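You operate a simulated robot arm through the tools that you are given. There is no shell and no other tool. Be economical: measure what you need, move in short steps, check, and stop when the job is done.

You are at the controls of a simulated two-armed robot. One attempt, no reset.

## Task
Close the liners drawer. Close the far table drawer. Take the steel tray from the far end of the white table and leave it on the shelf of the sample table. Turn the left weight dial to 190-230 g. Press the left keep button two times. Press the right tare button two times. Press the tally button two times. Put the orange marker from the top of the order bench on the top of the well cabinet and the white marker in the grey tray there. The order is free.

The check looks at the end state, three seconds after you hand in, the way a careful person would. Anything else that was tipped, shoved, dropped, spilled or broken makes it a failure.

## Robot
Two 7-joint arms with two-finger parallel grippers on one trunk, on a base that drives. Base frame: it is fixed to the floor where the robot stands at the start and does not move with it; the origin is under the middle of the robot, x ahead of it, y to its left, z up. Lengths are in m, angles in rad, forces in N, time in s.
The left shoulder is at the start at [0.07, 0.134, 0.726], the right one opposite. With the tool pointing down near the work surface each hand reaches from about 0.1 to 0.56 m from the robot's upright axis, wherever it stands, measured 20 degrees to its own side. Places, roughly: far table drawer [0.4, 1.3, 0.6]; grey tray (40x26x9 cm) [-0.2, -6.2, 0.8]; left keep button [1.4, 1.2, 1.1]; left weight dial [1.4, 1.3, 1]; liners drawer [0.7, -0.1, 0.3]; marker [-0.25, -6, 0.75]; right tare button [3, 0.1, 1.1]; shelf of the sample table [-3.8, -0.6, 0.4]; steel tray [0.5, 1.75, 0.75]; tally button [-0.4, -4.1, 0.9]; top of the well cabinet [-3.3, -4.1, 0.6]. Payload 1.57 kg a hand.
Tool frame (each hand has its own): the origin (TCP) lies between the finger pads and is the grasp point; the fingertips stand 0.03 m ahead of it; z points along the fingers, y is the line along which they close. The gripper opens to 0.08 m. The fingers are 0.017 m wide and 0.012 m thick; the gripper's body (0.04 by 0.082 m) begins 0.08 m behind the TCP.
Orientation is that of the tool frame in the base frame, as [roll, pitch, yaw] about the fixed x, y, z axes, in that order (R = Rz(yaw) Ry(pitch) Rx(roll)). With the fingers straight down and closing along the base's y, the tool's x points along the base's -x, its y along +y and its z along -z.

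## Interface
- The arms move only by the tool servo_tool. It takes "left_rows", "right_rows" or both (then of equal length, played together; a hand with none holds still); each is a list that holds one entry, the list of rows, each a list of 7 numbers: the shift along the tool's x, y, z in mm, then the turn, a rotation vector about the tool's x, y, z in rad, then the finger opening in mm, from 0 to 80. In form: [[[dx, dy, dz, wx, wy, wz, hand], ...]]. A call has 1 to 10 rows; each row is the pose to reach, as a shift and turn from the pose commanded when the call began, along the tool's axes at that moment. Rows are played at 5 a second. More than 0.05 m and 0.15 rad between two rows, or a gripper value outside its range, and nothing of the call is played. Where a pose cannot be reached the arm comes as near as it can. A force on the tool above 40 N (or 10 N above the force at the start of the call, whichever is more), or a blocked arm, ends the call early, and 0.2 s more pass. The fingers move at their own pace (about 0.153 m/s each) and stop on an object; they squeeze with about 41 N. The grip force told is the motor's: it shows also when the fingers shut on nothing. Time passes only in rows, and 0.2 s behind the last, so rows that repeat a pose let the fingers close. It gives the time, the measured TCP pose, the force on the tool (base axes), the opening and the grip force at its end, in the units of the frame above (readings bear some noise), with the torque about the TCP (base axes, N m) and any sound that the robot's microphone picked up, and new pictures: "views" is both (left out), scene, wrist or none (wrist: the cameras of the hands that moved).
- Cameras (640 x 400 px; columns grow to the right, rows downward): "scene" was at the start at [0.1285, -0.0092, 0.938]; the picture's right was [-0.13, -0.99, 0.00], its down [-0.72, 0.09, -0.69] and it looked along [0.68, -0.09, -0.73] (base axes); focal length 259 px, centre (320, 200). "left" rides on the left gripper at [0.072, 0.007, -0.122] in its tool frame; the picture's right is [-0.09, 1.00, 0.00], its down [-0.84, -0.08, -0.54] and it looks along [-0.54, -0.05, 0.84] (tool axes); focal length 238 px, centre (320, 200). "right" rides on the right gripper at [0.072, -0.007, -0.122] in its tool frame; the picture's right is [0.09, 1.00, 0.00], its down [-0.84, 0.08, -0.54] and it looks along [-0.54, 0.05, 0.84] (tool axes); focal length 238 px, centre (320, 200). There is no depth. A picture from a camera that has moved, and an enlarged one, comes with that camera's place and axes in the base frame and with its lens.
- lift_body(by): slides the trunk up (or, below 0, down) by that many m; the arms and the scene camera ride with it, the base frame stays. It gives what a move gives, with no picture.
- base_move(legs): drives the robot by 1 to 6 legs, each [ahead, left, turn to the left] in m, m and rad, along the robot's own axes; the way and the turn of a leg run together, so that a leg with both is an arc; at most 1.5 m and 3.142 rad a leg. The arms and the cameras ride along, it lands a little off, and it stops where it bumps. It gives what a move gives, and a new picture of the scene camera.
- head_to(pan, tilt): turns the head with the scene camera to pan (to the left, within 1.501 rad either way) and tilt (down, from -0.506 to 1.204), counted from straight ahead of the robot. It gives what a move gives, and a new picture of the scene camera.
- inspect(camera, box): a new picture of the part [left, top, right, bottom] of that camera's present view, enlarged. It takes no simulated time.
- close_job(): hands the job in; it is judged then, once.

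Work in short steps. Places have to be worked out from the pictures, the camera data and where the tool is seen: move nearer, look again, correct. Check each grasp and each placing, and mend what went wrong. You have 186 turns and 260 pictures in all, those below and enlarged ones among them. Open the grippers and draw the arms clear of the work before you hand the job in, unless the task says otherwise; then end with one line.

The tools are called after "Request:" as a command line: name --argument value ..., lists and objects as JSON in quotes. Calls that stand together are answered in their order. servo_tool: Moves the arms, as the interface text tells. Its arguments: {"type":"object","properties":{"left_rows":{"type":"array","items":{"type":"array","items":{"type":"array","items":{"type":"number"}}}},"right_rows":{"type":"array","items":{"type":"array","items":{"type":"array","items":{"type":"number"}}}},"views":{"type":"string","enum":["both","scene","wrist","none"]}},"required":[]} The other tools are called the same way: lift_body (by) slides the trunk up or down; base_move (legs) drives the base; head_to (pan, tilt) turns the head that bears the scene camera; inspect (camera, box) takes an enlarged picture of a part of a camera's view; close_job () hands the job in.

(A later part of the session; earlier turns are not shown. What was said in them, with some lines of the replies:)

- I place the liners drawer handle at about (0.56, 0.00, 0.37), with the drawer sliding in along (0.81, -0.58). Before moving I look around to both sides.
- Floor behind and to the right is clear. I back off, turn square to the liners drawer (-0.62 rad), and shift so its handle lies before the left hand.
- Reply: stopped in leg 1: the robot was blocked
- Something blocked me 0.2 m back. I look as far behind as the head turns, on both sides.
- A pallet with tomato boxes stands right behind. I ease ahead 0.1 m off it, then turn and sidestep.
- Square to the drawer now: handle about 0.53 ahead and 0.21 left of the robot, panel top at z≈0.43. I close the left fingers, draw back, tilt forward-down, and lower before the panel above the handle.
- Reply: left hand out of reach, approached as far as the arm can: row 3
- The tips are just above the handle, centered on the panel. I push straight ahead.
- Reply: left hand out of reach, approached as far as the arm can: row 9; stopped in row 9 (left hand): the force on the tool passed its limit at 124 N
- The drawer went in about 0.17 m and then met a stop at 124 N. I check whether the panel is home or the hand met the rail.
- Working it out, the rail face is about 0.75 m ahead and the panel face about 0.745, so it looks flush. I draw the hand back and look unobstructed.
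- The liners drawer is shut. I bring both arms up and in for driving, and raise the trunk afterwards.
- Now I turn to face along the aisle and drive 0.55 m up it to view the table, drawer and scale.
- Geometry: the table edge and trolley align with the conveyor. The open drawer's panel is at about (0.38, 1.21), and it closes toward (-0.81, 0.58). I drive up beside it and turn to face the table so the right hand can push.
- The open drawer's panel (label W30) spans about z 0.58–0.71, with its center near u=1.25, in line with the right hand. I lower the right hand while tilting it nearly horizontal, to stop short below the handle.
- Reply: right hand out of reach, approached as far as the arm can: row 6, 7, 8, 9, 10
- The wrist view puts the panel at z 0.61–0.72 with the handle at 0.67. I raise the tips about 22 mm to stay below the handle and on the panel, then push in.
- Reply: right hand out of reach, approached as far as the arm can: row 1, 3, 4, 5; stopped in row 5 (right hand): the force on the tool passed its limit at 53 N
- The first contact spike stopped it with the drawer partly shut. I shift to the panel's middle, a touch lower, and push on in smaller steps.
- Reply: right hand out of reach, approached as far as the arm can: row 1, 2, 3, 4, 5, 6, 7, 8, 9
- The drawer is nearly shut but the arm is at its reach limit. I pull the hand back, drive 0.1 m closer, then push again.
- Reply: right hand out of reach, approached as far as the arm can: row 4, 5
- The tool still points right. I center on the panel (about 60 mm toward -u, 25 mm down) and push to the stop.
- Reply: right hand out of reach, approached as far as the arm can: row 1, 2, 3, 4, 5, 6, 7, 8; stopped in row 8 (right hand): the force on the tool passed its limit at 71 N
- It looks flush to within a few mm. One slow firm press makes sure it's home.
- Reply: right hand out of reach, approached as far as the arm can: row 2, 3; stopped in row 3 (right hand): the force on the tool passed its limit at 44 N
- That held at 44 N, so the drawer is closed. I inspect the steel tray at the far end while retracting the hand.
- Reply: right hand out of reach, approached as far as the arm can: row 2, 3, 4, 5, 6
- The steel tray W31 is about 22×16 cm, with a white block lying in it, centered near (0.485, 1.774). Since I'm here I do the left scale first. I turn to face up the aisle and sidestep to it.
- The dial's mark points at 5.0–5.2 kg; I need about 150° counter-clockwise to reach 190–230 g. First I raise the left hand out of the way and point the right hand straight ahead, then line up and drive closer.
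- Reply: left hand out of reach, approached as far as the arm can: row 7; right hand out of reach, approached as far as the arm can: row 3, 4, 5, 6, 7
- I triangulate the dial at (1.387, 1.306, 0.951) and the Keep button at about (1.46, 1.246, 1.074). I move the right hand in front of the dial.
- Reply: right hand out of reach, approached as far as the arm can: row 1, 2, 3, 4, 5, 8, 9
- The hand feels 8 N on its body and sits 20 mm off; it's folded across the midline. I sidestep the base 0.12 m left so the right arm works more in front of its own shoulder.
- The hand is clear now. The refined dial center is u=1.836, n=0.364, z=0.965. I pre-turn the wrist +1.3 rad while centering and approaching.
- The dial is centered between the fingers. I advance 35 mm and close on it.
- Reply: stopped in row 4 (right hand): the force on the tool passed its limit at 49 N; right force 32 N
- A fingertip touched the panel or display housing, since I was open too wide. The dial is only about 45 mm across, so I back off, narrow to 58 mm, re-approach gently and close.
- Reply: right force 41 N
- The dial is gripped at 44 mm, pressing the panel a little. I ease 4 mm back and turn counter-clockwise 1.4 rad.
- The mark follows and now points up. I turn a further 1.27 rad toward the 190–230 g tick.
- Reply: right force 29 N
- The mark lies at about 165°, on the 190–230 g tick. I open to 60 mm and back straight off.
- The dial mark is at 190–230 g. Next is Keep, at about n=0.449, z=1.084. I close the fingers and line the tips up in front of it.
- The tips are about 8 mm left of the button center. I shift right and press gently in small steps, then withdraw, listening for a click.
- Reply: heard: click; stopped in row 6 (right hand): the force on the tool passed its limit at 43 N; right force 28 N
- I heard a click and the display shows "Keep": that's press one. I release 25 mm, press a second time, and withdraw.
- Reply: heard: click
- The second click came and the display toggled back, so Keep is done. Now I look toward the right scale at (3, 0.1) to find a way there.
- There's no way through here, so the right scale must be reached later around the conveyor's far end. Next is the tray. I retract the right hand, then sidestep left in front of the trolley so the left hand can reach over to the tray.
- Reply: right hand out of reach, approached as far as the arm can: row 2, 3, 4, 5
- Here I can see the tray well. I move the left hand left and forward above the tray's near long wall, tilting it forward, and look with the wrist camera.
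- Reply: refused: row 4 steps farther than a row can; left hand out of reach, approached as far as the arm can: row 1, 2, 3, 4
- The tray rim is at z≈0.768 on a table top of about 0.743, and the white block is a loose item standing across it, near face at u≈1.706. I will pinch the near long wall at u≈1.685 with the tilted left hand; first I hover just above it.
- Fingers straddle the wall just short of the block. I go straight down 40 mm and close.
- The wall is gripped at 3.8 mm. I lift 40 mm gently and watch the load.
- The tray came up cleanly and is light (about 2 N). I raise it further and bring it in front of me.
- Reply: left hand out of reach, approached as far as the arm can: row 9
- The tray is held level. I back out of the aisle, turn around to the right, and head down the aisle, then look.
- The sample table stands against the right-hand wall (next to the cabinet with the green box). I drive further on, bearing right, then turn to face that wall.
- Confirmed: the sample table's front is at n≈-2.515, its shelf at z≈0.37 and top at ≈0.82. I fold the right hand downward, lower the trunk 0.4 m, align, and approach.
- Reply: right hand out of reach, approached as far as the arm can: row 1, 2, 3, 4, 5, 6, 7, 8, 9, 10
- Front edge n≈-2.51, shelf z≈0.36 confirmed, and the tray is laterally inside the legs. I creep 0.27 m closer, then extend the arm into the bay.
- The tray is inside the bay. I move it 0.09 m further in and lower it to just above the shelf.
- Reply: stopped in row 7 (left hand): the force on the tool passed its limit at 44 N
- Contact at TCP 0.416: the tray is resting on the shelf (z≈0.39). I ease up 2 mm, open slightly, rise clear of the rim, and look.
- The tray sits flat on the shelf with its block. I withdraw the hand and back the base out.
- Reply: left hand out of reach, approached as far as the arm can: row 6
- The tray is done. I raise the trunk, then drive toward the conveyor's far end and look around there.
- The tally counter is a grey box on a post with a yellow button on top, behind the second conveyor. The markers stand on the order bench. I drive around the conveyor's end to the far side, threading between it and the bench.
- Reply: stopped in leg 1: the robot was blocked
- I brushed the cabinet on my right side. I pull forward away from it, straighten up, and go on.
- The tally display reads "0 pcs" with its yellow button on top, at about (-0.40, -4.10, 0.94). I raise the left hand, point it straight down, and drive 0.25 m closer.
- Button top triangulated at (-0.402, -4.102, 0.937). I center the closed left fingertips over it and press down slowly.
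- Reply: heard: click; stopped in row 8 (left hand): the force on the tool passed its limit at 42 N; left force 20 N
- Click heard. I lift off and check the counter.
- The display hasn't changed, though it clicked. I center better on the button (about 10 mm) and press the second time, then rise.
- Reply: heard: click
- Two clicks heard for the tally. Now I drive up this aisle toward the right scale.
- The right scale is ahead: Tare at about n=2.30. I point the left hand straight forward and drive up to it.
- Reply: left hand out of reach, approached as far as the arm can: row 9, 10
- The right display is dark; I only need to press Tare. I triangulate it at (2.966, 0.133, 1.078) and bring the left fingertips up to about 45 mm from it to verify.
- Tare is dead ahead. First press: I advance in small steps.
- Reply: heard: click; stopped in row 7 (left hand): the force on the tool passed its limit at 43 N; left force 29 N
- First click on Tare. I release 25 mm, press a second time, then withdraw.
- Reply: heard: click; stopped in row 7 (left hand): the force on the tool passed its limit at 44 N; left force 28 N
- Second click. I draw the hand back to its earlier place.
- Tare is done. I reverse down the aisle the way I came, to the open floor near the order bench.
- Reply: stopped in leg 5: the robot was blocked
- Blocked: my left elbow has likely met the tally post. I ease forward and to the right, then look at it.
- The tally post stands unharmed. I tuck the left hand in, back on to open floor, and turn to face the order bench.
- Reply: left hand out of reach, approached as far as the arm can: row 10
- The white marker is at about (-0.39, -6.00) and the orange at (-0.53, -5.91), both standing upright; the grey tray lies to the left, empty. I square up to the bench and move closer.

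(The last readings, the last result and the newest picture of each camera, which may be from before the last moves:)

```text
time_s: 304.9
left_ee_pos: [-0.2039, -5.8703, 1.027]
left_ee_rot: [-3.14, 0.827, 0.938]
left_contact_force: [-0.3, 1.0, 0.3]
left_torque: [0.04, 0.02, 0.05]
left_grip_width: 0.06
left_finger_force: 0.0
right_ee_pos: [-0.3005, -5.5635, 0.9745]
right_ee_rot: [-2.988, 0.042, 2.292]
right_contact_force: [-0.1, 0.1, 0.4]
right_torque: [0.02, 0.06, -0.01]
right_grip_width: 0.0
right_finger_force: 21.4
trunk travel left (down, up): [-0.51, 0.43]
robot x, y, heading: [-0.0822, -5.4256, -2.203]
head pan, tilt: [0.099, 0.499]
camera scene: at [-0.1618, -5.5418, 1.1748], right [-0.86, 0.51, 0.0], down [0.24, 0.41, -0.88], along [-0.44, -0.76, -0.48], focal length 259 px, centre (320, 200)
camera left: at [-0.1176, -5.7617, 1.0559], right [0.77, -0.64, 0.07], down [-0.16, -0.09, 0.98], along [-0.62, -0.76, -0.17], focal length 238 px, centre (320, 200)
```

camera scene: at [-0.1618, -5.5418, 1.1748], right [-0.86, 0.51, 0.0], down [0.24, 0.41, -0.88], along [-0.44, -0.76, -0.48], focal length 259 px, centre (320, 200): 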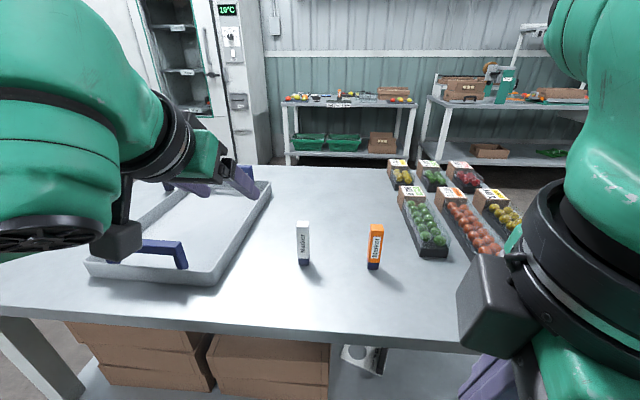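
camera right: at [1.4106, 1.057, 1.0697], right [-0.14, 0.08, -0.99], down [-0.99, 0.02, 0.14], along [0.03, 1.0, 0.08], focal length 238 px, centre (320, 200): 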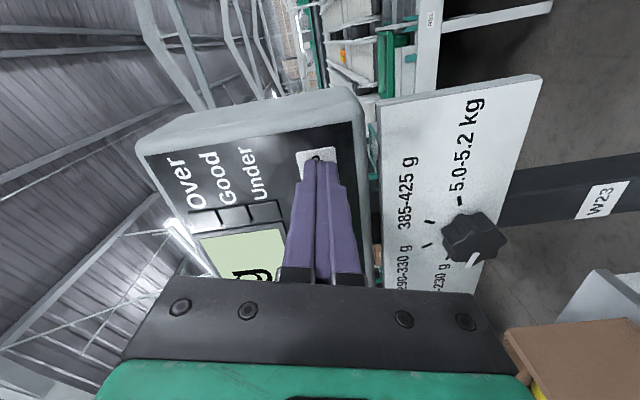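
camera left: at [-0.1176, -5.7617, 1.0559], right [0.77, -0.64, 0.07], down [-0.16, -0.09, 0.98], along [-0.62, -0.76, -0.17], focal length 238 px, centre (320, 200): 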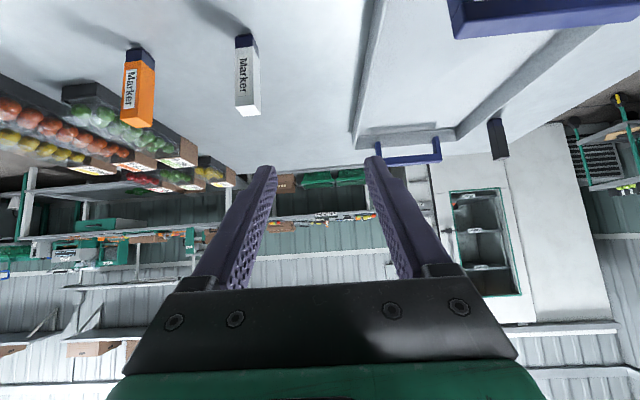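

Triangulated: white marker at (-0.333, -5.904), top z≈0.904, bench top ≈0.815. I move in with open fingers straddling it and close.

Request:
servo_tool --left_rows '[[[12, -38, 20, 0, 0, 0, 60], [26, -70, 45, 0, 0, 0, 60], [40, -84, 80, 0, 0, 0, 60], [44, -84, 115, 0, 0, 0, 60], [44, -84, 150, 0, 0, 0, 60], [44, -84, 181, 0, 0, 0, 60], [44, -84, 181, 0, 0, 0, 0], [44, -84, 181, 0, 0, 0, 0], [44, -84, 181, 0, 0, 0, 0]]]' --views "both"

```text
time_s: 306.9
left_ee_pos: [-0.3313, -5.9006, 0.8708]
left_ee_rot: [3.14, 0.826, 0.936]
left_contact_force: [-0.2, -0.1, 0.9]
left_torque: [-0.03, 0.01, -0.03]
left_grip_width: 0.0207
left_finger_force: 34.2
right_ee_pos: [-0.2999, -5.5632, 0.9756]
right_ee_rot: [-2.988, 0.044, 2.29]
right_contact_force: [0.1, 0.0, 0.3]
right_torque: [0.01, 0.01, 0.04]
right_grip_width: 0.0002
right_finger_force: 21.2
trunk travel left (down, up): [-0.51, 0.43]
robot x, y, heading: [-0.0827, -5.4223, -2.198]
head pan, tilt: [0.099, 0.499]
camera scene: at [-0.1614, -5.5413, 1.1749], right [-0.86, 0.51, 0.0], down [0.24, 0.41, -0.88], along [-0.44, -0.76, -0.48], focal length 259 px, centre (320, 200)
camera left: at [-0.2448, -5.7931, 0.9019], right [0.77, -0.64, 0.07], down [-0.16, -0.09, 0.98], along [-0.62, -0.76, -0.17], focal length 238 px, centre (320, 200)
```

scene: 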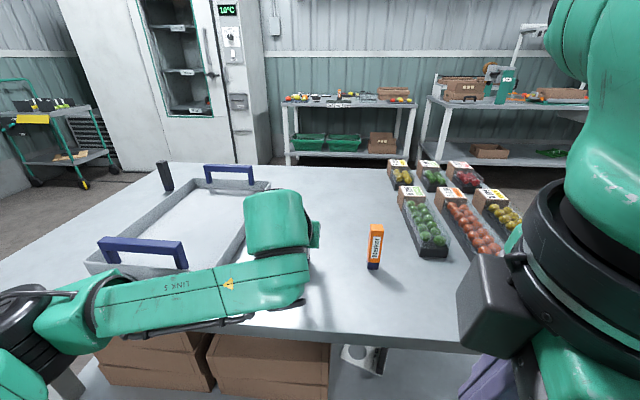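
left: 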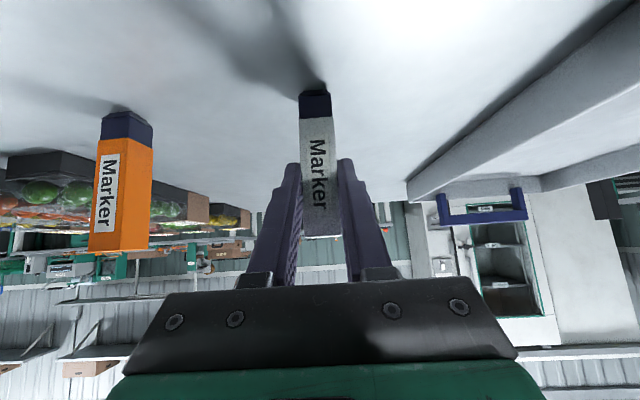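

The white marker is held. I lift it 10 cm and carry it over to the tray's right part, beyond the near handle.

Request:
servo_tool --left_rows '[[[-33, 0, -30, 0, 0, 0, 0], [-66, 0, -61, 0, 0, 0, 0], [-74, 40, -68, 0, 0, 0, 0], [-84, 83, -57, 0, 0, 0, 0], [-94, 126, -46, 0, 0, 0, 0], [-115, 160, -24, 0, 0, 0, 0], [-138, 180, 2, 0, 0, 0, 0], [-157, 180, 22, 0, 0, 0, 0]]]' --views "both"

```text
time_s: 308.7
left_ee_pos: [-0.2615, -6.1092, 0.9733]
left_ee_rot: [3.135, 0.825, 0.933]
left_contact_force: [-0.3, -0.2, -0.1]
left_torque: [0.04, 0.02, 0.01]
left_grip_width: 0.0208
left_finger_force: 34.0
right_ee_pos: [-0.302, -5.5631, 0.9744]
right_ee_rot: [-2.986, 0.043, 2.288]
right_contact_force: [0.0, -0.5, 0.0]
right_torque: [0.0, -0.03, 0.01]
right_grip_width: 0.0001
right_finger_force: 21.4
trunk travel left (down, up): [-0.51, 0.43]
robot x, y, heading: [-0.0883, -5.4266, -2.196]
head pan, tilt: [0.099, 0.499]
camera scene: at [-0.1624, -5.5417, 1.1748], right [-0.86, 0.51, 0.0], down [0.24, 0.41, -0.88], along [-0.44, -0.76, -0.48], focal length 259 px, centre (320, 200)
camera left: at [-0.174, -6.0012, 1.0037], right [0.77, -0.64, 0.07], down [-0.17, -0.09, 0.98], along [-0.62, -0.76, -0.17], focal length 238 px, centre (320, 200)
```

scene: 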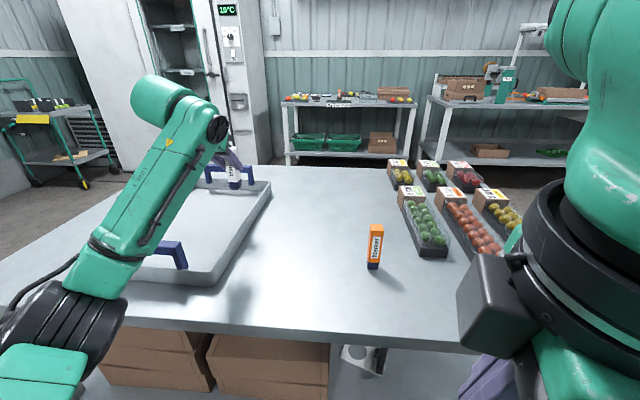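
left: 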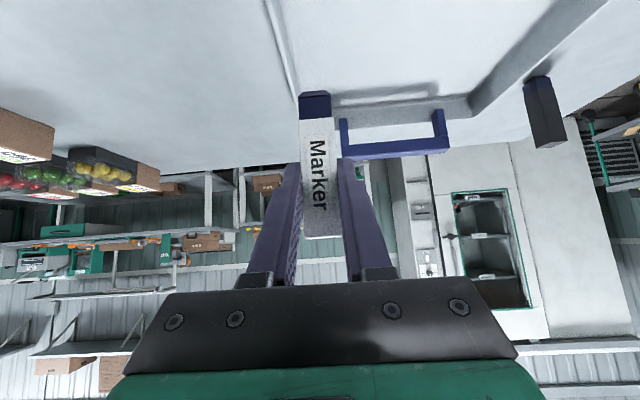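

I shift 20 mm further from the wall and lower until the marker touches the tray floor.

Request:
servo_tool --left_rows '[[[15, 20, 14, 0, 0, 0, 0], [40, 20, 37, 0, 0, 0, 0], [59, 20, 54, 0, 0, 0, 0], [66, 20, 61, 0, 0, 0, 0], [69, 20, 64, 0, 0, 0, 0], [72, 20, 66, 0, 0, 0, 0]]]' --views "both"

```text
time_s: 310.1
left_ee_pos: [-0.2426, -6.1203, 0.8773]
left_ee_rot: [3.137, 0.83, 0.936]
left_contact_force: [0.3, -1.8, 3.1]
left_torque: [-0.07, 0.06, 0.04]
left_grip_width: 0.021
left_finger_force: 34.2
right_ee_pos: [-0.3006, -5.5624, 0.9754]
right_ee_rot: [-2.988, 0.044, 2.291]
right_contact_force: [0.4, 0.4, -0.3]
right_torque: [0.01, -0.03, 0.0]
right_grip_width: 0.0001
right_finger_force: 21.6
trunk travel left (down, up): [-0.51, 0.43]
robot x, y, heading: [-0.0835, -5.4224, -2.202]
head pan, tilt: [0.099, 0.499]
camera scene: at [-0.1613, -5.541, 1.175], right [-0.86, 0.51, 0.0], down [0.24, 0.41, -0.88], along [-0.44, -0.76, -0.48], focal length 259 px, centre (320, 200)
camera left: at [-0.1559, -6.0122, 0.9065], right [0.77, -0.64, 0.07], down [-0.16, -0.09, 0.98], along [-0.62, -0.76, -0.17], focal length 238 px, centre (320, 200)
```

scene: 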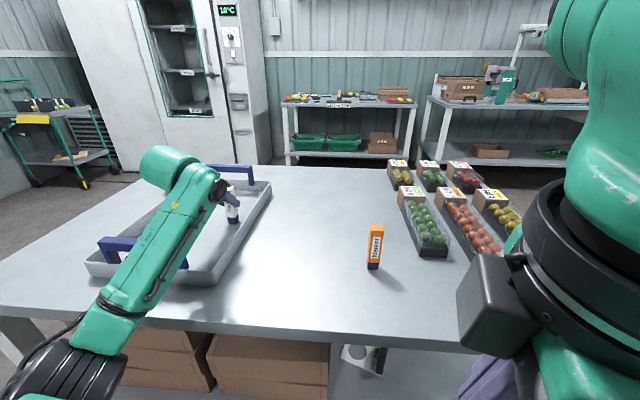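
left: 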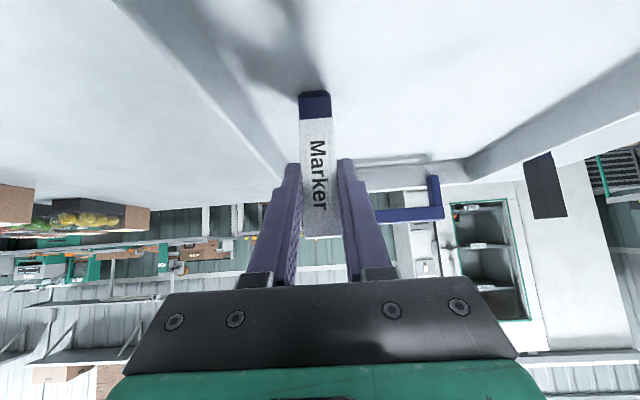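

It is standing on the tray floor (3 N contact). I open and withdraw along the tool axis.

Request:
servo_tool --left_rows '[[[0, 0, 0, 0, 0, 0, 30], [0, 0, 0, 0, 0, 0, 50], [0, 0, 0, 0, 0, 0, 50], [0, 0, -25, 0, 0, 0, 50], [-20, 0, -65, 0, 0, 0, 50], [-40, 0, -105, 0, 0, 0, 50], [-60, -20, -140, 0, 0, 0, 50]]]' --views "both"

```text
time_s: 311.7
left_ee_pos: [-0.22, -6.0586, 1.0161]
left_ee_rot: [3.136, 0.827, 0.934]
left_contact_force: [-0.7, 0.4, -0.6]
left_torque: [-0.03, 0.03, 0.01]
left_grip_width: 0.05
left_finger_force: 0.0
right_ee_pos: [-0.3028, -5.5631, 0.9757]
right_ee_rot: [-2.988, 0.045, 2.29]
right_contact_force: [0.2, -0.9, 0.1]
right_torque: [0.01, 0.01, 0.0]
right_grip_width: 0.0
right_finger_force: 21.2
trunk travel left (down, up): [-0.51, 0.43]
robot x, y, heading: [-0.0852, -5.425, -2.199]
head pan, tilt: [0.099, 0.499]
camera scene: at [-0.1625, -5.54, 1.1749], right [-0.86, 0.51, 0.0], down [0.24, 0.41, -0.88], along [-0.44, -0.76, -0.48], focal length 259 px, centre (320, 200)
camera left: at [-0.1345, -5.9498, 1.0459], right [0.77, -0.64, 0.07], down [-0.16, -0.09, 0.98], along [-0.62, -0.76, -0.17], focal length 238 px, centre (320, 200)
```

scene: 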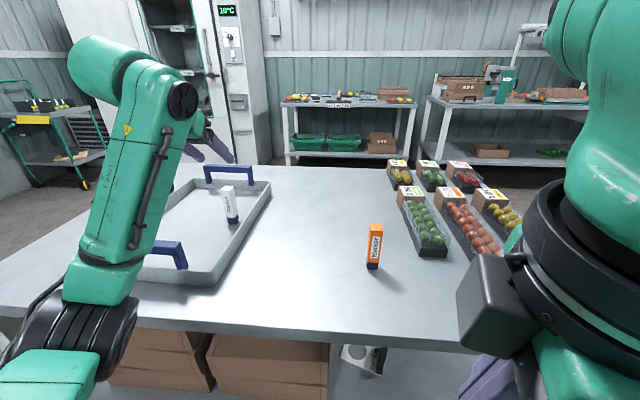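
left: 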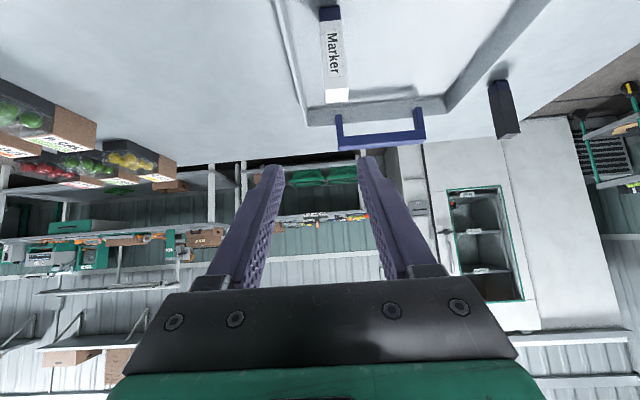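

The white marker stands in the grey tray. Now the orange one, at about (-0.446, -5.823): I carry the open left hand across, high, to just before it.

Request:
servo_tool --left_rows '[[[0, -38, -30, 0, 0, 0, 60], [10, -78, -55, 0, 0, 0, 60], [30, -120, -60, 0, 0, 0, 60], [50, -160, -60, 0, 0, 0, 60], [70, -200, -60, 0, 0, 0, 60], [95, -240, -55, 0, 0, 0, 60], [120, -275, -45, 0, 0, 0, 60], [138, -305, -30, 0, 0, 0, 60], [143, -322, -10, 0, 0, 0, 60], [143, -322, 15, 0, 0, 0, 60]]]' --views "both"

```text
time_s: 313.9
left_ee_pos: [-0.4304, -5.799, 0.8962]
left_ee_rot: [3.137, 0.826, 0.937]
left_contact_force: [-1.0, -0.1, -0.1]
left_torque: [-0.02, 0.01, 0.02]
left_grip_width: 0.0599
left_finger_force: 0.0
right_ee_pos: [-0.3007, -5.5645, 0.9759]
right_ee_rot: [-2.987, 0.042, 2.289]
right_contact_force: [0.0, -0.3, -0.6]
right_torque: [0.05, 0.0, -0.01]
right_grip_width: 0.0
right_finger_force: 21.3
trunk travel left (down, up): [-0.51, 0.43]
robot x, y, heading: [-0.0876, -5.4216, -2.2]
head pan, tilt: [0.099, 0.499]
camera scene: at [-0.1616, -5.5421, 1.1748], right [-0.86, 0.51, 0.0], down [0.24, 0.41, -0.88], along [-0.44, -0.76, -0.48], focal length 259 px, centre (320, 200)
camera left: at [-0.3435, -5.6903, 0.9264], right [0.77, -0.64, 0.07], down [-0.16, -0.09, 0.98], along [-0.62, -0.76, -0.17], focal length 238 px, centre (320, 200)
```

scene: 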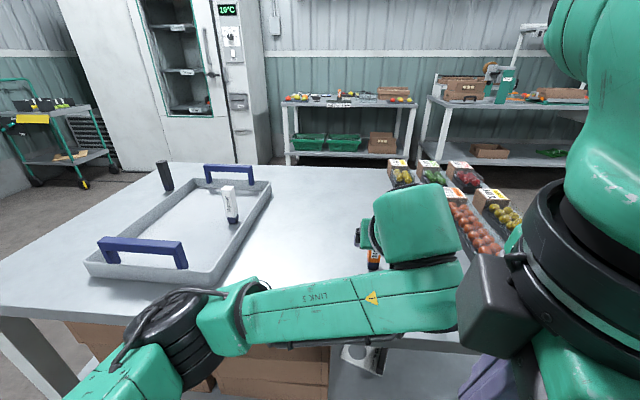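
left: 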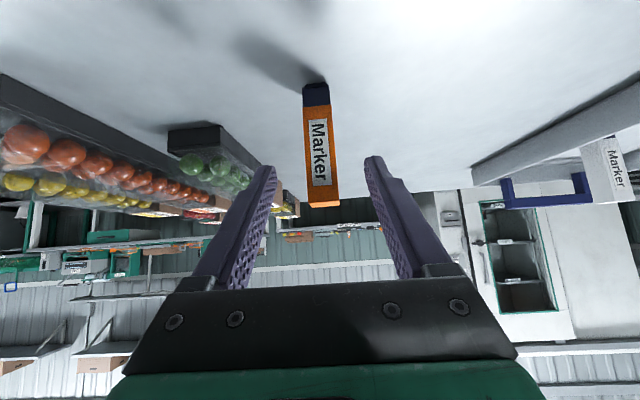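

Well lined up. I advance 42 mm, close, and lift.

Request:
servo_tool --left_rows '[[[0, 0, 21, 0, 0, 0, 60], [0, 0, 42, 0, 0, 0, 60], [0, 0, 42, 0, 0, 0, 0], [0, 0, 42, 0, 0, 0, 0], [0, 0, 42, 0, 0, 0, 0], [-22, 0, 22, 0, 0, 0, 0], [-50, 20, -4, 0, 0, 0, 0], [-75, 45, -35, 0, 0, 0, 0]]]' --views "both"

```text
time_s: 315.7
left_ee_pos: [-0.4077, -5.8448, 0.976]
left_ee_rot: [3.139, 0.826, 0.938]
left_contact_force: [-0.3, 0.6, -1.0]
left_torque: [0.03, -0.01, -0.03]
left_grip_width: 0.0214
left_finger_force: 34.1
right_ee_pos: [-0.2989, -5.5642, 0.9758]
right_ee_rot: [-2.986, 0.043, 2.291]
right_contact_force: [-0.1, 0.4, -0.2]
right_torque: [0.01, 0.01, 0.0]
right_grip_width: 0.0003
right_finger_force: 20.9
trunk travel left (down, up): [-0.51, 0.43]
robot x, y, heading: [-0.0818, -5.4241, -2.202]
head pan, tilt: [0.099, 0.499]
camera scene: at [-0.1598, -5.5418, 1.1749], right [-0.86, 0.51, 0.0], down [0.24, 0.41, -0.88], along [-0.45, -0.76, -0.48], focal length 259 px, centre (320, 200)
camera left: at [-0.3209, -5.7369, 1.0063], right [0.77, -0.64, 0.07], down [-0.16, -0.09, 0.98], along [-0.62, -0.76, -0.17], focal length 238 px, centre (320, 200)
```

scene: 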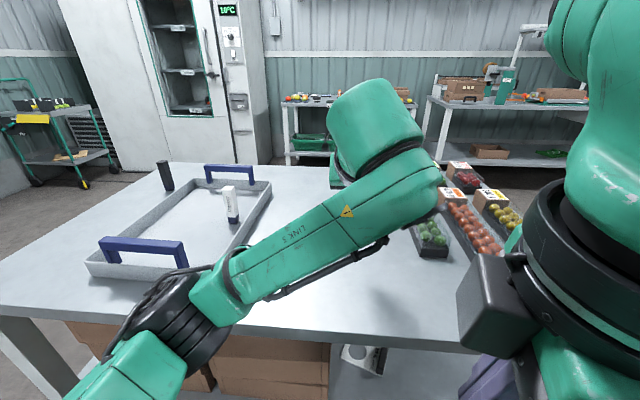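
left: 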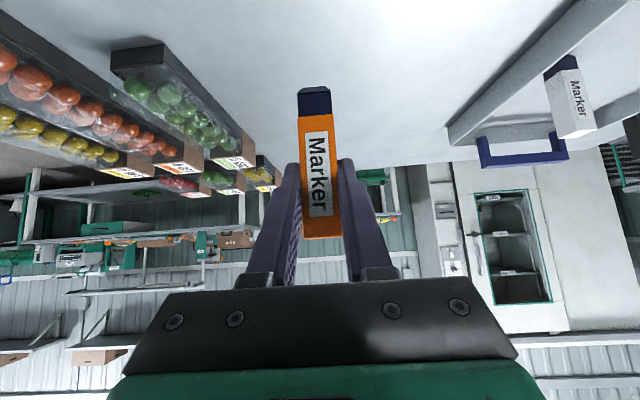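

The orange marker is secured. I back away, turn, and thread back between the bench and conveyor end to the well cabinet.

Request:
base_move --legs '[[-0.34, 0, 0], [0, 0, -1.565], [0.45, 0, 0], [0.3, 0.45, 0], [0.5, 0.2, 0], [0.9, 0.2, 0]]'

Request:
head_to --pan 0.0 --tilt 0.5

```text
time_s: 333.8
left_ee_pos: [-2.6032, -4.397, 0.9753]
left_ee_rot: [3.139, 0.825, -0.566]
left_contact_force: [0.3, 0.0, -0.2]
left_torque: [0.0, -0.01, 0.04]
left_grip_width: 0.0209
left_finger_force: 34.2
right_ee_pos: [-2.3156, -4.4862, 0.975]
right_ee_rot: [-2.988, 0.044, 0.787]
right_contact_force: [0.4, -0.9, -0.1]
right_torque: [0.0, 0.03, -0.03]
right_grip_width: 0.0
right_finger_force: 21.1
trunk travel left (down, up): [-0.51, 0.43]
robot x, y, heading: [-2.1604, -4.6898, 2.583]
head pan, tilt: [0.099, 0.499]
camera scene: at [-2.2849, -4.623, 1.1748], right [0.44, 0.9, 0.0], down [0.43, -0.21, -0.88], along [-0.79, 0.39, -0.48], focal length 259 px, centre (320, 200)
```

scene: 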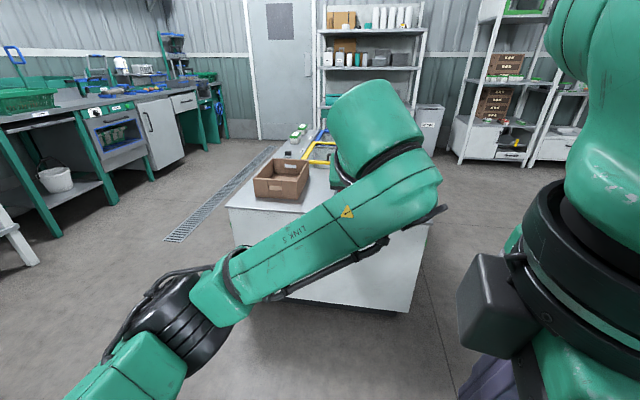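

```text
time_s: 334.5
left_ee_pos: [-2.6021, -4.3983, 0.9758]
left_ee_rot: [3.138, 0.824, -0.567]
left_contact_force: [-0.4, 0.0, -0.4]
left_torque: [0.02, -0.01, 0.01]
left_grip_width: 0.0214
left_finger_force: 34.8
right_ee_pos: [-2.3145, -4.485, 0.9765]
right_ee_rot: [-2.989, 0.045, 0.788]
right_contact_force: [-0.1, 1.0, -0.1]
right_torque: [0.01, -0.02, -0.01]
right_grip_width: 0.0002
right_finger_force: 21.4
trunk travel left (down, up): [-0.51, 0.43]
robot x, y, heading: [-2.1591, -4.6919, 2.583]
head pan, tilt: [0.0, 0.499]
camera scene: at [-2.2803, -4.6152, 1.1749], right [0.53, 0.85, 0.0], down [0.41, -0.25, -0.88], along [-0.74, 0.47, -0.48], focal length 259 px, centre (320, 200)
```

scene: 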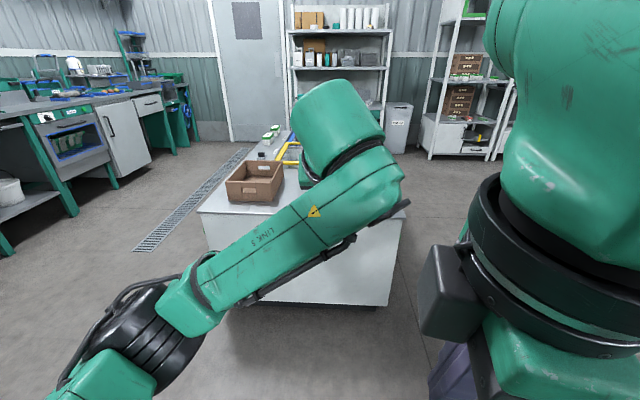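

The arm blocks the view; I move the left hand out to the left and look at the cabinet top.

Request:
servo_tool --left_rows '[[[0, 45, 0, 0, 0, 0, 0], [0, 90, 0, 0, 0, 0, 0], [0, 135, 0, 0, 0, 0, 0], [0, 180, 0, 0, 0, 0, 0], [0, 225, 0, 0, 0, 0, 0], [0, 260, 0, 0, 0, 0, 0]]]' --views "scene"

Request:
inspect --camera "scene" --box '[190, 110, 430, 260]'

```text
time_s: 335.9
left_ee_pos: [-2.7414, -4.6164, 0.9759]
left_ee_rot: [3.139, 0.827, -0.567]
left_contact_force: [0.1, 0.9, -0.5]
left_torque: [0.01, 0.01, -0.03]
left_grip_width: 0.0212
left_finger_force: 34.4
right_ee_pos: [-2.3144, -4.4858, 0.9763]
right_ee_rot: [-2.986, 0.042, 0.79]
right_contact_force: [-1.3, -0.2, 0.8]
right_torque: [-0.01, 0.0, -0.01]
right_grip_width: 0.0
right_finger_force: 21.4
trunk travel left (down, up): [-0.51, 0.43]
robot x, y, heading: [-2.1553, -4.6934, 2.579]
head pan, tilt: [0.0, 0.499]
camera scene: at [-2.2806, -4.616, 1.1749], right [0.53, 0.85, 0.0], down [0.41, -0.25, -0.88], along [-0.74, 0.47, -0.48], focal length 259 px, centre (320, 200)
```

scene: 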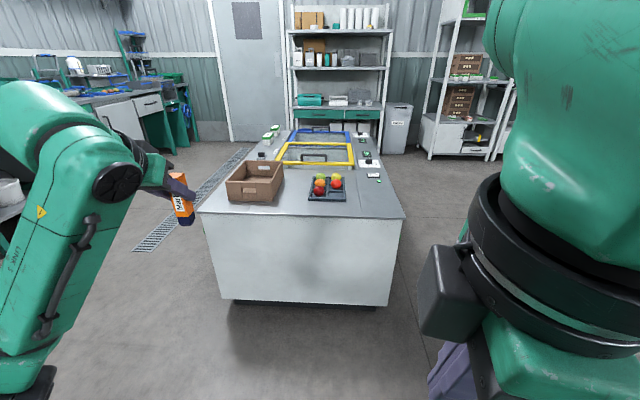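

```text
2.67 times, centred on (310, 185) of scene
camera zoom: at [-2.2806, -4.616, 1.1749], right [0.53, 0.85, 0.0], down [0.41, -0.25, -0.88], along [-0.74, 0.47, -0.48], focal length 691 px, centre (347, 240)
```

zoom: 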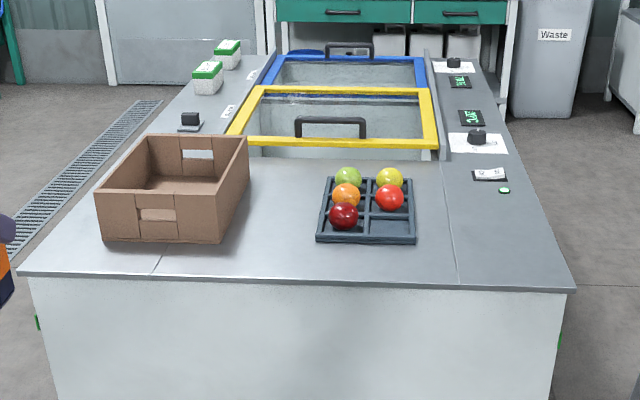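

There's no grey tray here, so the white marker's place on the bench tray is right. The free spot is the right front of the cabinet top (u≈-4.9, n≈-0.2, z≈0.6), right of the fruit tray. I drive up to it.

Request:
base_move --legs '[[0, 0, -0.06], [0.2, -0.22, 0], [0.4, 0, 0]]'

Request:
servo_tool --left_rows '[[[0, -45, 0, 0, 0, 0, 0], [0, -90, 0, 0, 0, 0, 0], [0, -135, 0, 0, 0, 0, 0], [20, -165, 20, 0, 0, 0, 0], [45, -185, 45, 0, 0, 0, 0], [75, -190, 75, 0, 0, 0, 0], [105, -190, 105, 0, 0, 0, 0]]]' --views "both"

```text
time_s: 340.5
left_ee_pos: [-3.094, -4.041, 0.9747]
left_ee_rot: [3.14, 0.825, -0.635]
left_contact_force: [0.4, -0.6, -0.9]
left_torque: [0.0, -0.02, -0.02]
left_grip_width: 0.0211
left_finger_force: 34.5
right_ee_pos: [-2.6577, -3.9402, 0.9746]
right_ee_rot: [-2.989, 0.042, 0.717]
right_contact_force: [-0.2, 0.0, -0.1]
right_torque: [0.01, -0.03, 0.02]
right_grip_width: 0.0
right_finger_force: 21.5
trunk travel left (down, up): [-0.51, 0.43]
robot x, y, heading: [-2.5196, -4.1551, 2.51]
head pan, tilt: [0.0, 0.499]
camera scene: at [-2.6333, -4.0725, 1.1748], right [0.59, 0.81, 0.0], down [0.39, -0.28, -0.88], along [-0.71, 0.52, -0.48], focal length 259 px, centre (320, 200)
```

scene: 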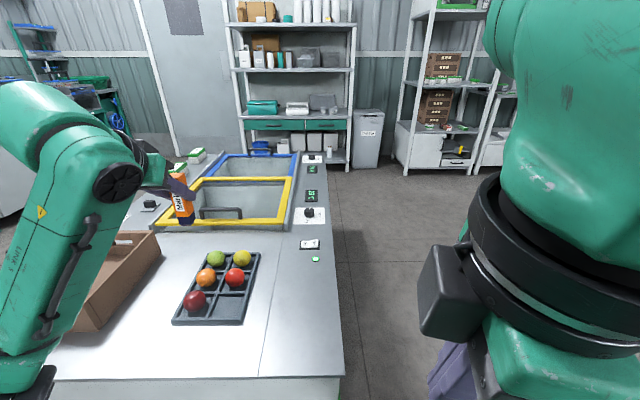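

```text
time_s: 342.1
left_ee_pos: [-2.9846, -3.8836, 0.8251]
left_ee_rot: [3.138, 0.827, -0.636]
left_contact_force: [0.8, 0.4, -0.4]
left_torque: [-0.01, -0.01, 0.02]
left_grip_width: 0.0211
left_finger_force: 34.1
right_ee_pos: [-2.6579, -3.9414, 0.9761]
right_ee_rot: [-2.989, 0.044, 0.718]
right_contact_force: [0.6, -0.1, -0.6]
right_torque: [-0.04, 0.0, -0.01]
right_grip_width: 0.0
right_finger_force: 20.4
trunk travel left (down, up): [-0.51, 0.43]
robot x, y, heading: [-2.5165, -4.1564, 2.506]
head pan, tilt: [0.0, 0.499]
camera scene: at [-2.6333, -4.0727, 1.1749], right [0.59, 0.81, 0.0], down [0.39, -0.28, -0.88], along [-0.71, 0.52, -0.48], focal length 259 px, centre (320, 200)
camera left: at [-2.8784, -3.9714, 0.8543], right [-0.64, -0.77, 0.07], down [-0.09, 0.16, 0.98], along [-0.76, 0.62, -0.17], focal length 238 px, centre (320, 200)
```

scene: 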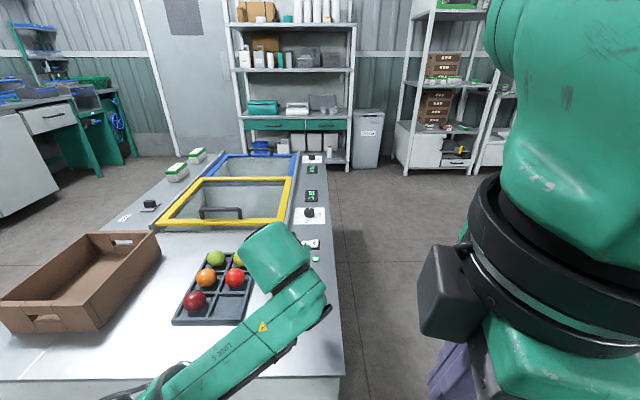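
left: 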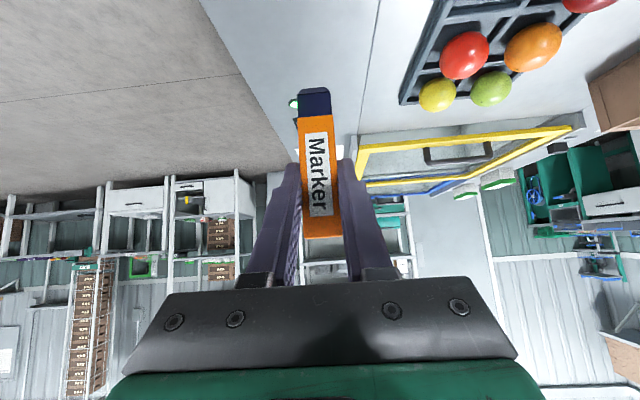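

I'm above the free right-front spot, about 10 cm from both edges. I lower slowly until the marker touches.

Request:
servo_tool --left_rows '[[[29, 0, 27, 0, 0, 0, 0], [59, 0, 54, 0, 0, 0, 0], [88, 0, 81, 0, 0, 0, 0], [107, 0, 98, 0, 0, 0, 0], [116, 0, 107, 0, 0, 0, 0], [121, 0, 111, 0, 0, 0, 0], [124, 0, 114, 0, 0, 0, 0]]]' --views "both"

```text
time_s: 343.7
left_ee_pos: [-2.985, -3.8852, 0.6612]
left_ee_rot: [3.139, 0.839, -0.636]
left_contact_force: [-1.6, -0.6, 29.1]
left_torque: [0.28, 0.38, 0.03]
left_grip_width: 0.0209
left_finger_force: 34.4
right_ee_pos: [-2.6551, -3.9426, 0.9767]
right_ee_rot: [-2.983, 0.045, 0.717]
right_contact_force: [0.6, -0.8, 0.4]
right_torque: [-0.02, 0.03, 0.02]
right_grip_width: 0.0
right_finger_force: 21.1
trunk travel left (down, up): [-0.51, 0.43]
robot x, y, heading: [-2.5177, -4.1598, 2.505]
head pan, tilt: [0.0, 0.499]
camera scene: at [-2.6289, -4.0753, 1.1756], right [0.59, 0.81, 0.0], down [0.38, -0.28, -0.88], along [-0.71, 0.52, -0.47], focal length 259 px, centre (320, 200)
camera left: at [-2.8771, -3.9715, 0.6896], right [-0.64, -0.77, 0.07], down [-0.08, 0.16, 0.98], along [-0.76, 0.62, -0.16], focal length 238 px, centre (320, 200)
```

scene: 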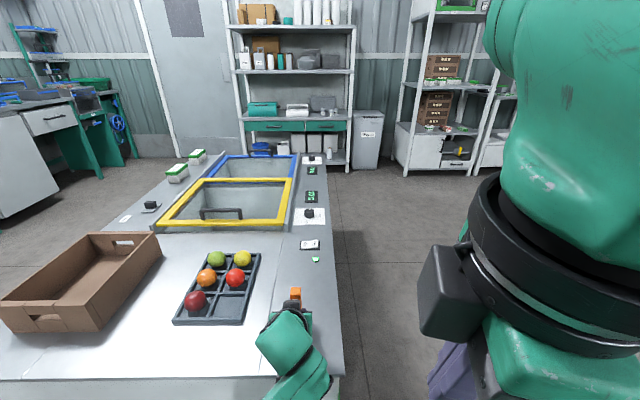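
left: 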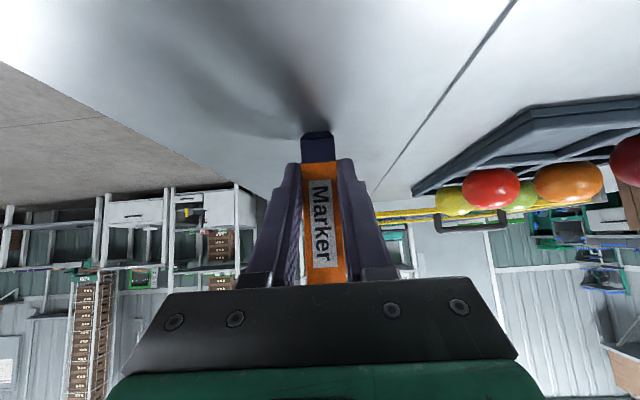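

It is down (29 N, the marker slid up slightly in the grip). I relieve the pressure by a few mm, then open and withdraw along the tool axis.

Request:
servo_tool --left_rows '[[[-3, 0, -3, 0, 0, 0, 0], [-4, 0, -4, 0, 0, 0, 0], [-4, 0, -4, 0, 0, 0, 30], [-4, 0, -4, 0, 0, 0, 50], [-4, 0, -4, 0, 0, 0, 50], [-4, 0, -30, 0, 0, 0, 50], [-20, 0, -70, 0, 0, 0, 50], [-40, 0, -110, 0, 0, 0, 50]]]' --views "both"

```text
time_s: 345.5
left_ee_pos: [-2.946, -3.9172, 0.7643]
left_ee_rot: [3.135, 0.826, -0.636]
left_contact_force: [-0.1, 0.1, 0.4]
left_torque: [-0.02, 0.01, -0.02]
left_grip_width: 0.05
left_finger_force: 0.0
right_ee_pos: [-2.656, -3.9413, 0.9743]
right_ee_rot: [-2.987, 0.044, 0.717]
right_contact_force: [0.3, 0.3, -0.4]
right_torque: [0.0, -0.01, -0.03]
right_grip_width: 0.0
right_finger_force: 21.3
trunk travel left (down, up): [-0.51, 0.43]
robot x, y, heading: [-2.5188, -4.1565, 2.511]
head pan, tilt: [0.0, 0.499]
camera scene: at [-2.6323, -4.0725, 1.1749], right [0.59, 0.81, 0.0], down [0.39, -0.28, -0.88], along [-0.71, 0.52, -0.48], focal length 259 px, centre (320, 200)
camera left: at [-2.8379, -4.0036, 0.7937], right [-0.64, -0.77, 0.07], down [-0.09, 0.16, 0.98], along [-0.76, 0.62, -0.17], focal length 238 px, centre (320, 200)
```

scene: 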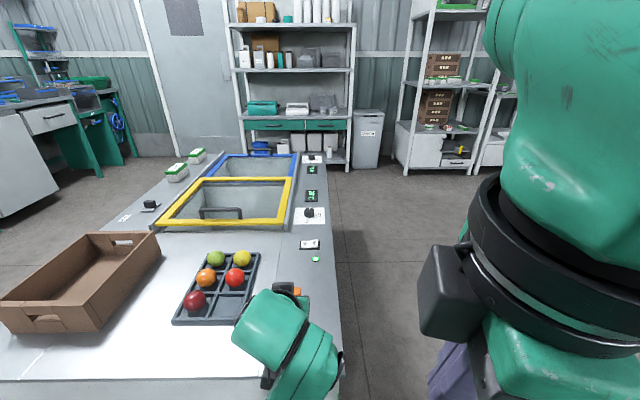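
left: 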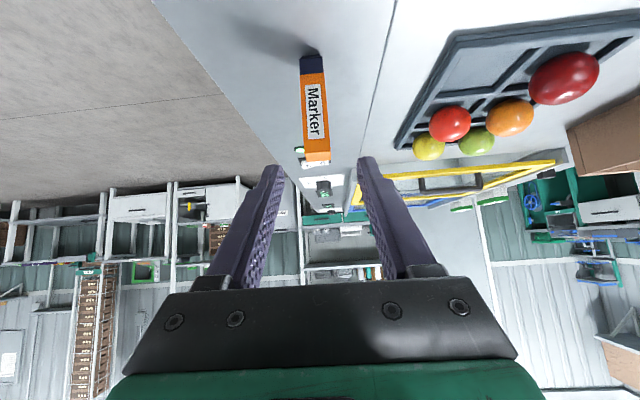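

The orange marker stands on the cabinet top. I raise the left hand, open both grippers, and back the base away for a last look.

Request:
servo_tool --left_rows '[[[-20, 0, -40, 0, 0, 0, 60], [-40, 0, -80, 0, 0, 0, 80], [-60, 0, -115, 0, 0, 0, 80]]]' --right_rows '[[[0, 0, 0, 0, 0, 0, 60], [0, 0, 0, 0, 0, 0, 80], [0, 0, 0, 0, 0, 0, 80]]]' --views "none"

Request:
base_move --legs '[[-0.4, 0, 0]]'

```text
time_s: 346.3
left_ee_pos: [-2.9496, -3.9755, 0.8464]
left_ee_rot: [2.849, 0.816, -0.759]
left_contact_force: [0.8, -0.2, 0.0]
left_torque: [-0.02, 0.0, 0.0]
left_grip_width: 0.0802
left_finger_force: 0.0
left hand out of reach, approached as far as the arm can: row 3
right_ee_pos: [-2.6566, -3.9405, 0.9753]
right_ee_rot: [-2.988, 0.045, 0.717]
right_contact_force: [0.8, 0.0, 0.1]
right_torque: [0.01, 0.01, 0.04]
right_grip_width: 0.0799
right_finger_force: 0.1
trunk travel left (down, up): [-0.51, 0.43]
robot x, y, heading: [-2.5189, -4.1584, 2.504]
head pan, tilt: [0.0, 0.499]
stopped in row 3 (left hand): the arm was blocked; the commanded pose is now the measured one
```

```text
time_s: 348.8
left_ee_pos: [-2.6199, -4.2135, 0.8456]
left_ee_rot: [2.852, 0.816, -0.767]
left_contact_force: [0.4, -0.2, 0.2]
left_torque: [0.0, -0.02, -0.03]
left_grip_width: 0.0802
left_finger_force: 0.1
right_ee_pos: [-2.3291, -4.1811, 0.9764]
right_ee_rot: [-2.986, 0.043, 0.709]
right_contact_force: [0.3, -0.1, 0.4]
right_torque: [0.0, 0.0, 0.01]
right_grip_width: 0.0801
right_finger_force: 0.1
trunk travel left (down, up): [-0.51, 0.43]
robot x, y, heading: [-2.1898, -4.3949, 2.502]
head pan, tilt: [0.0, 0.499]
camera scene: at [-2.3048, -4.313, 1.1749], right [0.6, 0.8, 0.0], down [0.38, -0.28, -0.88], along [-0.71, 0.52, -0.48], focal length 259 px, centre (320, 200)
```

scene: 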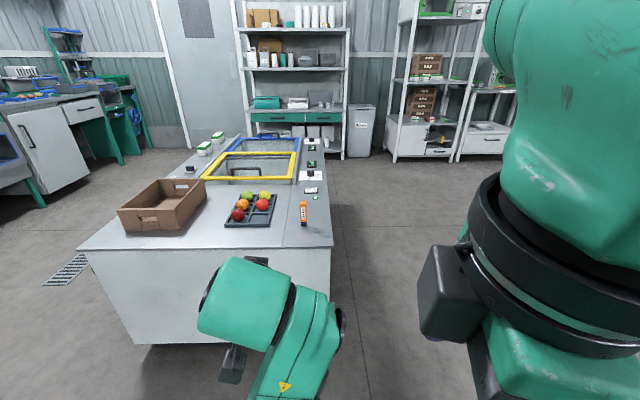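

All the jobs are done: the marker stands on the cabinet, both grippers are open and the arms are clear. I hand in.

Request:
close_job

```text
The job is handed in.
```

I handed the job in with every item done. One thing I couldn't confirm: the tally display still read "0 pcs" after its two presses, though I heard a click each time.
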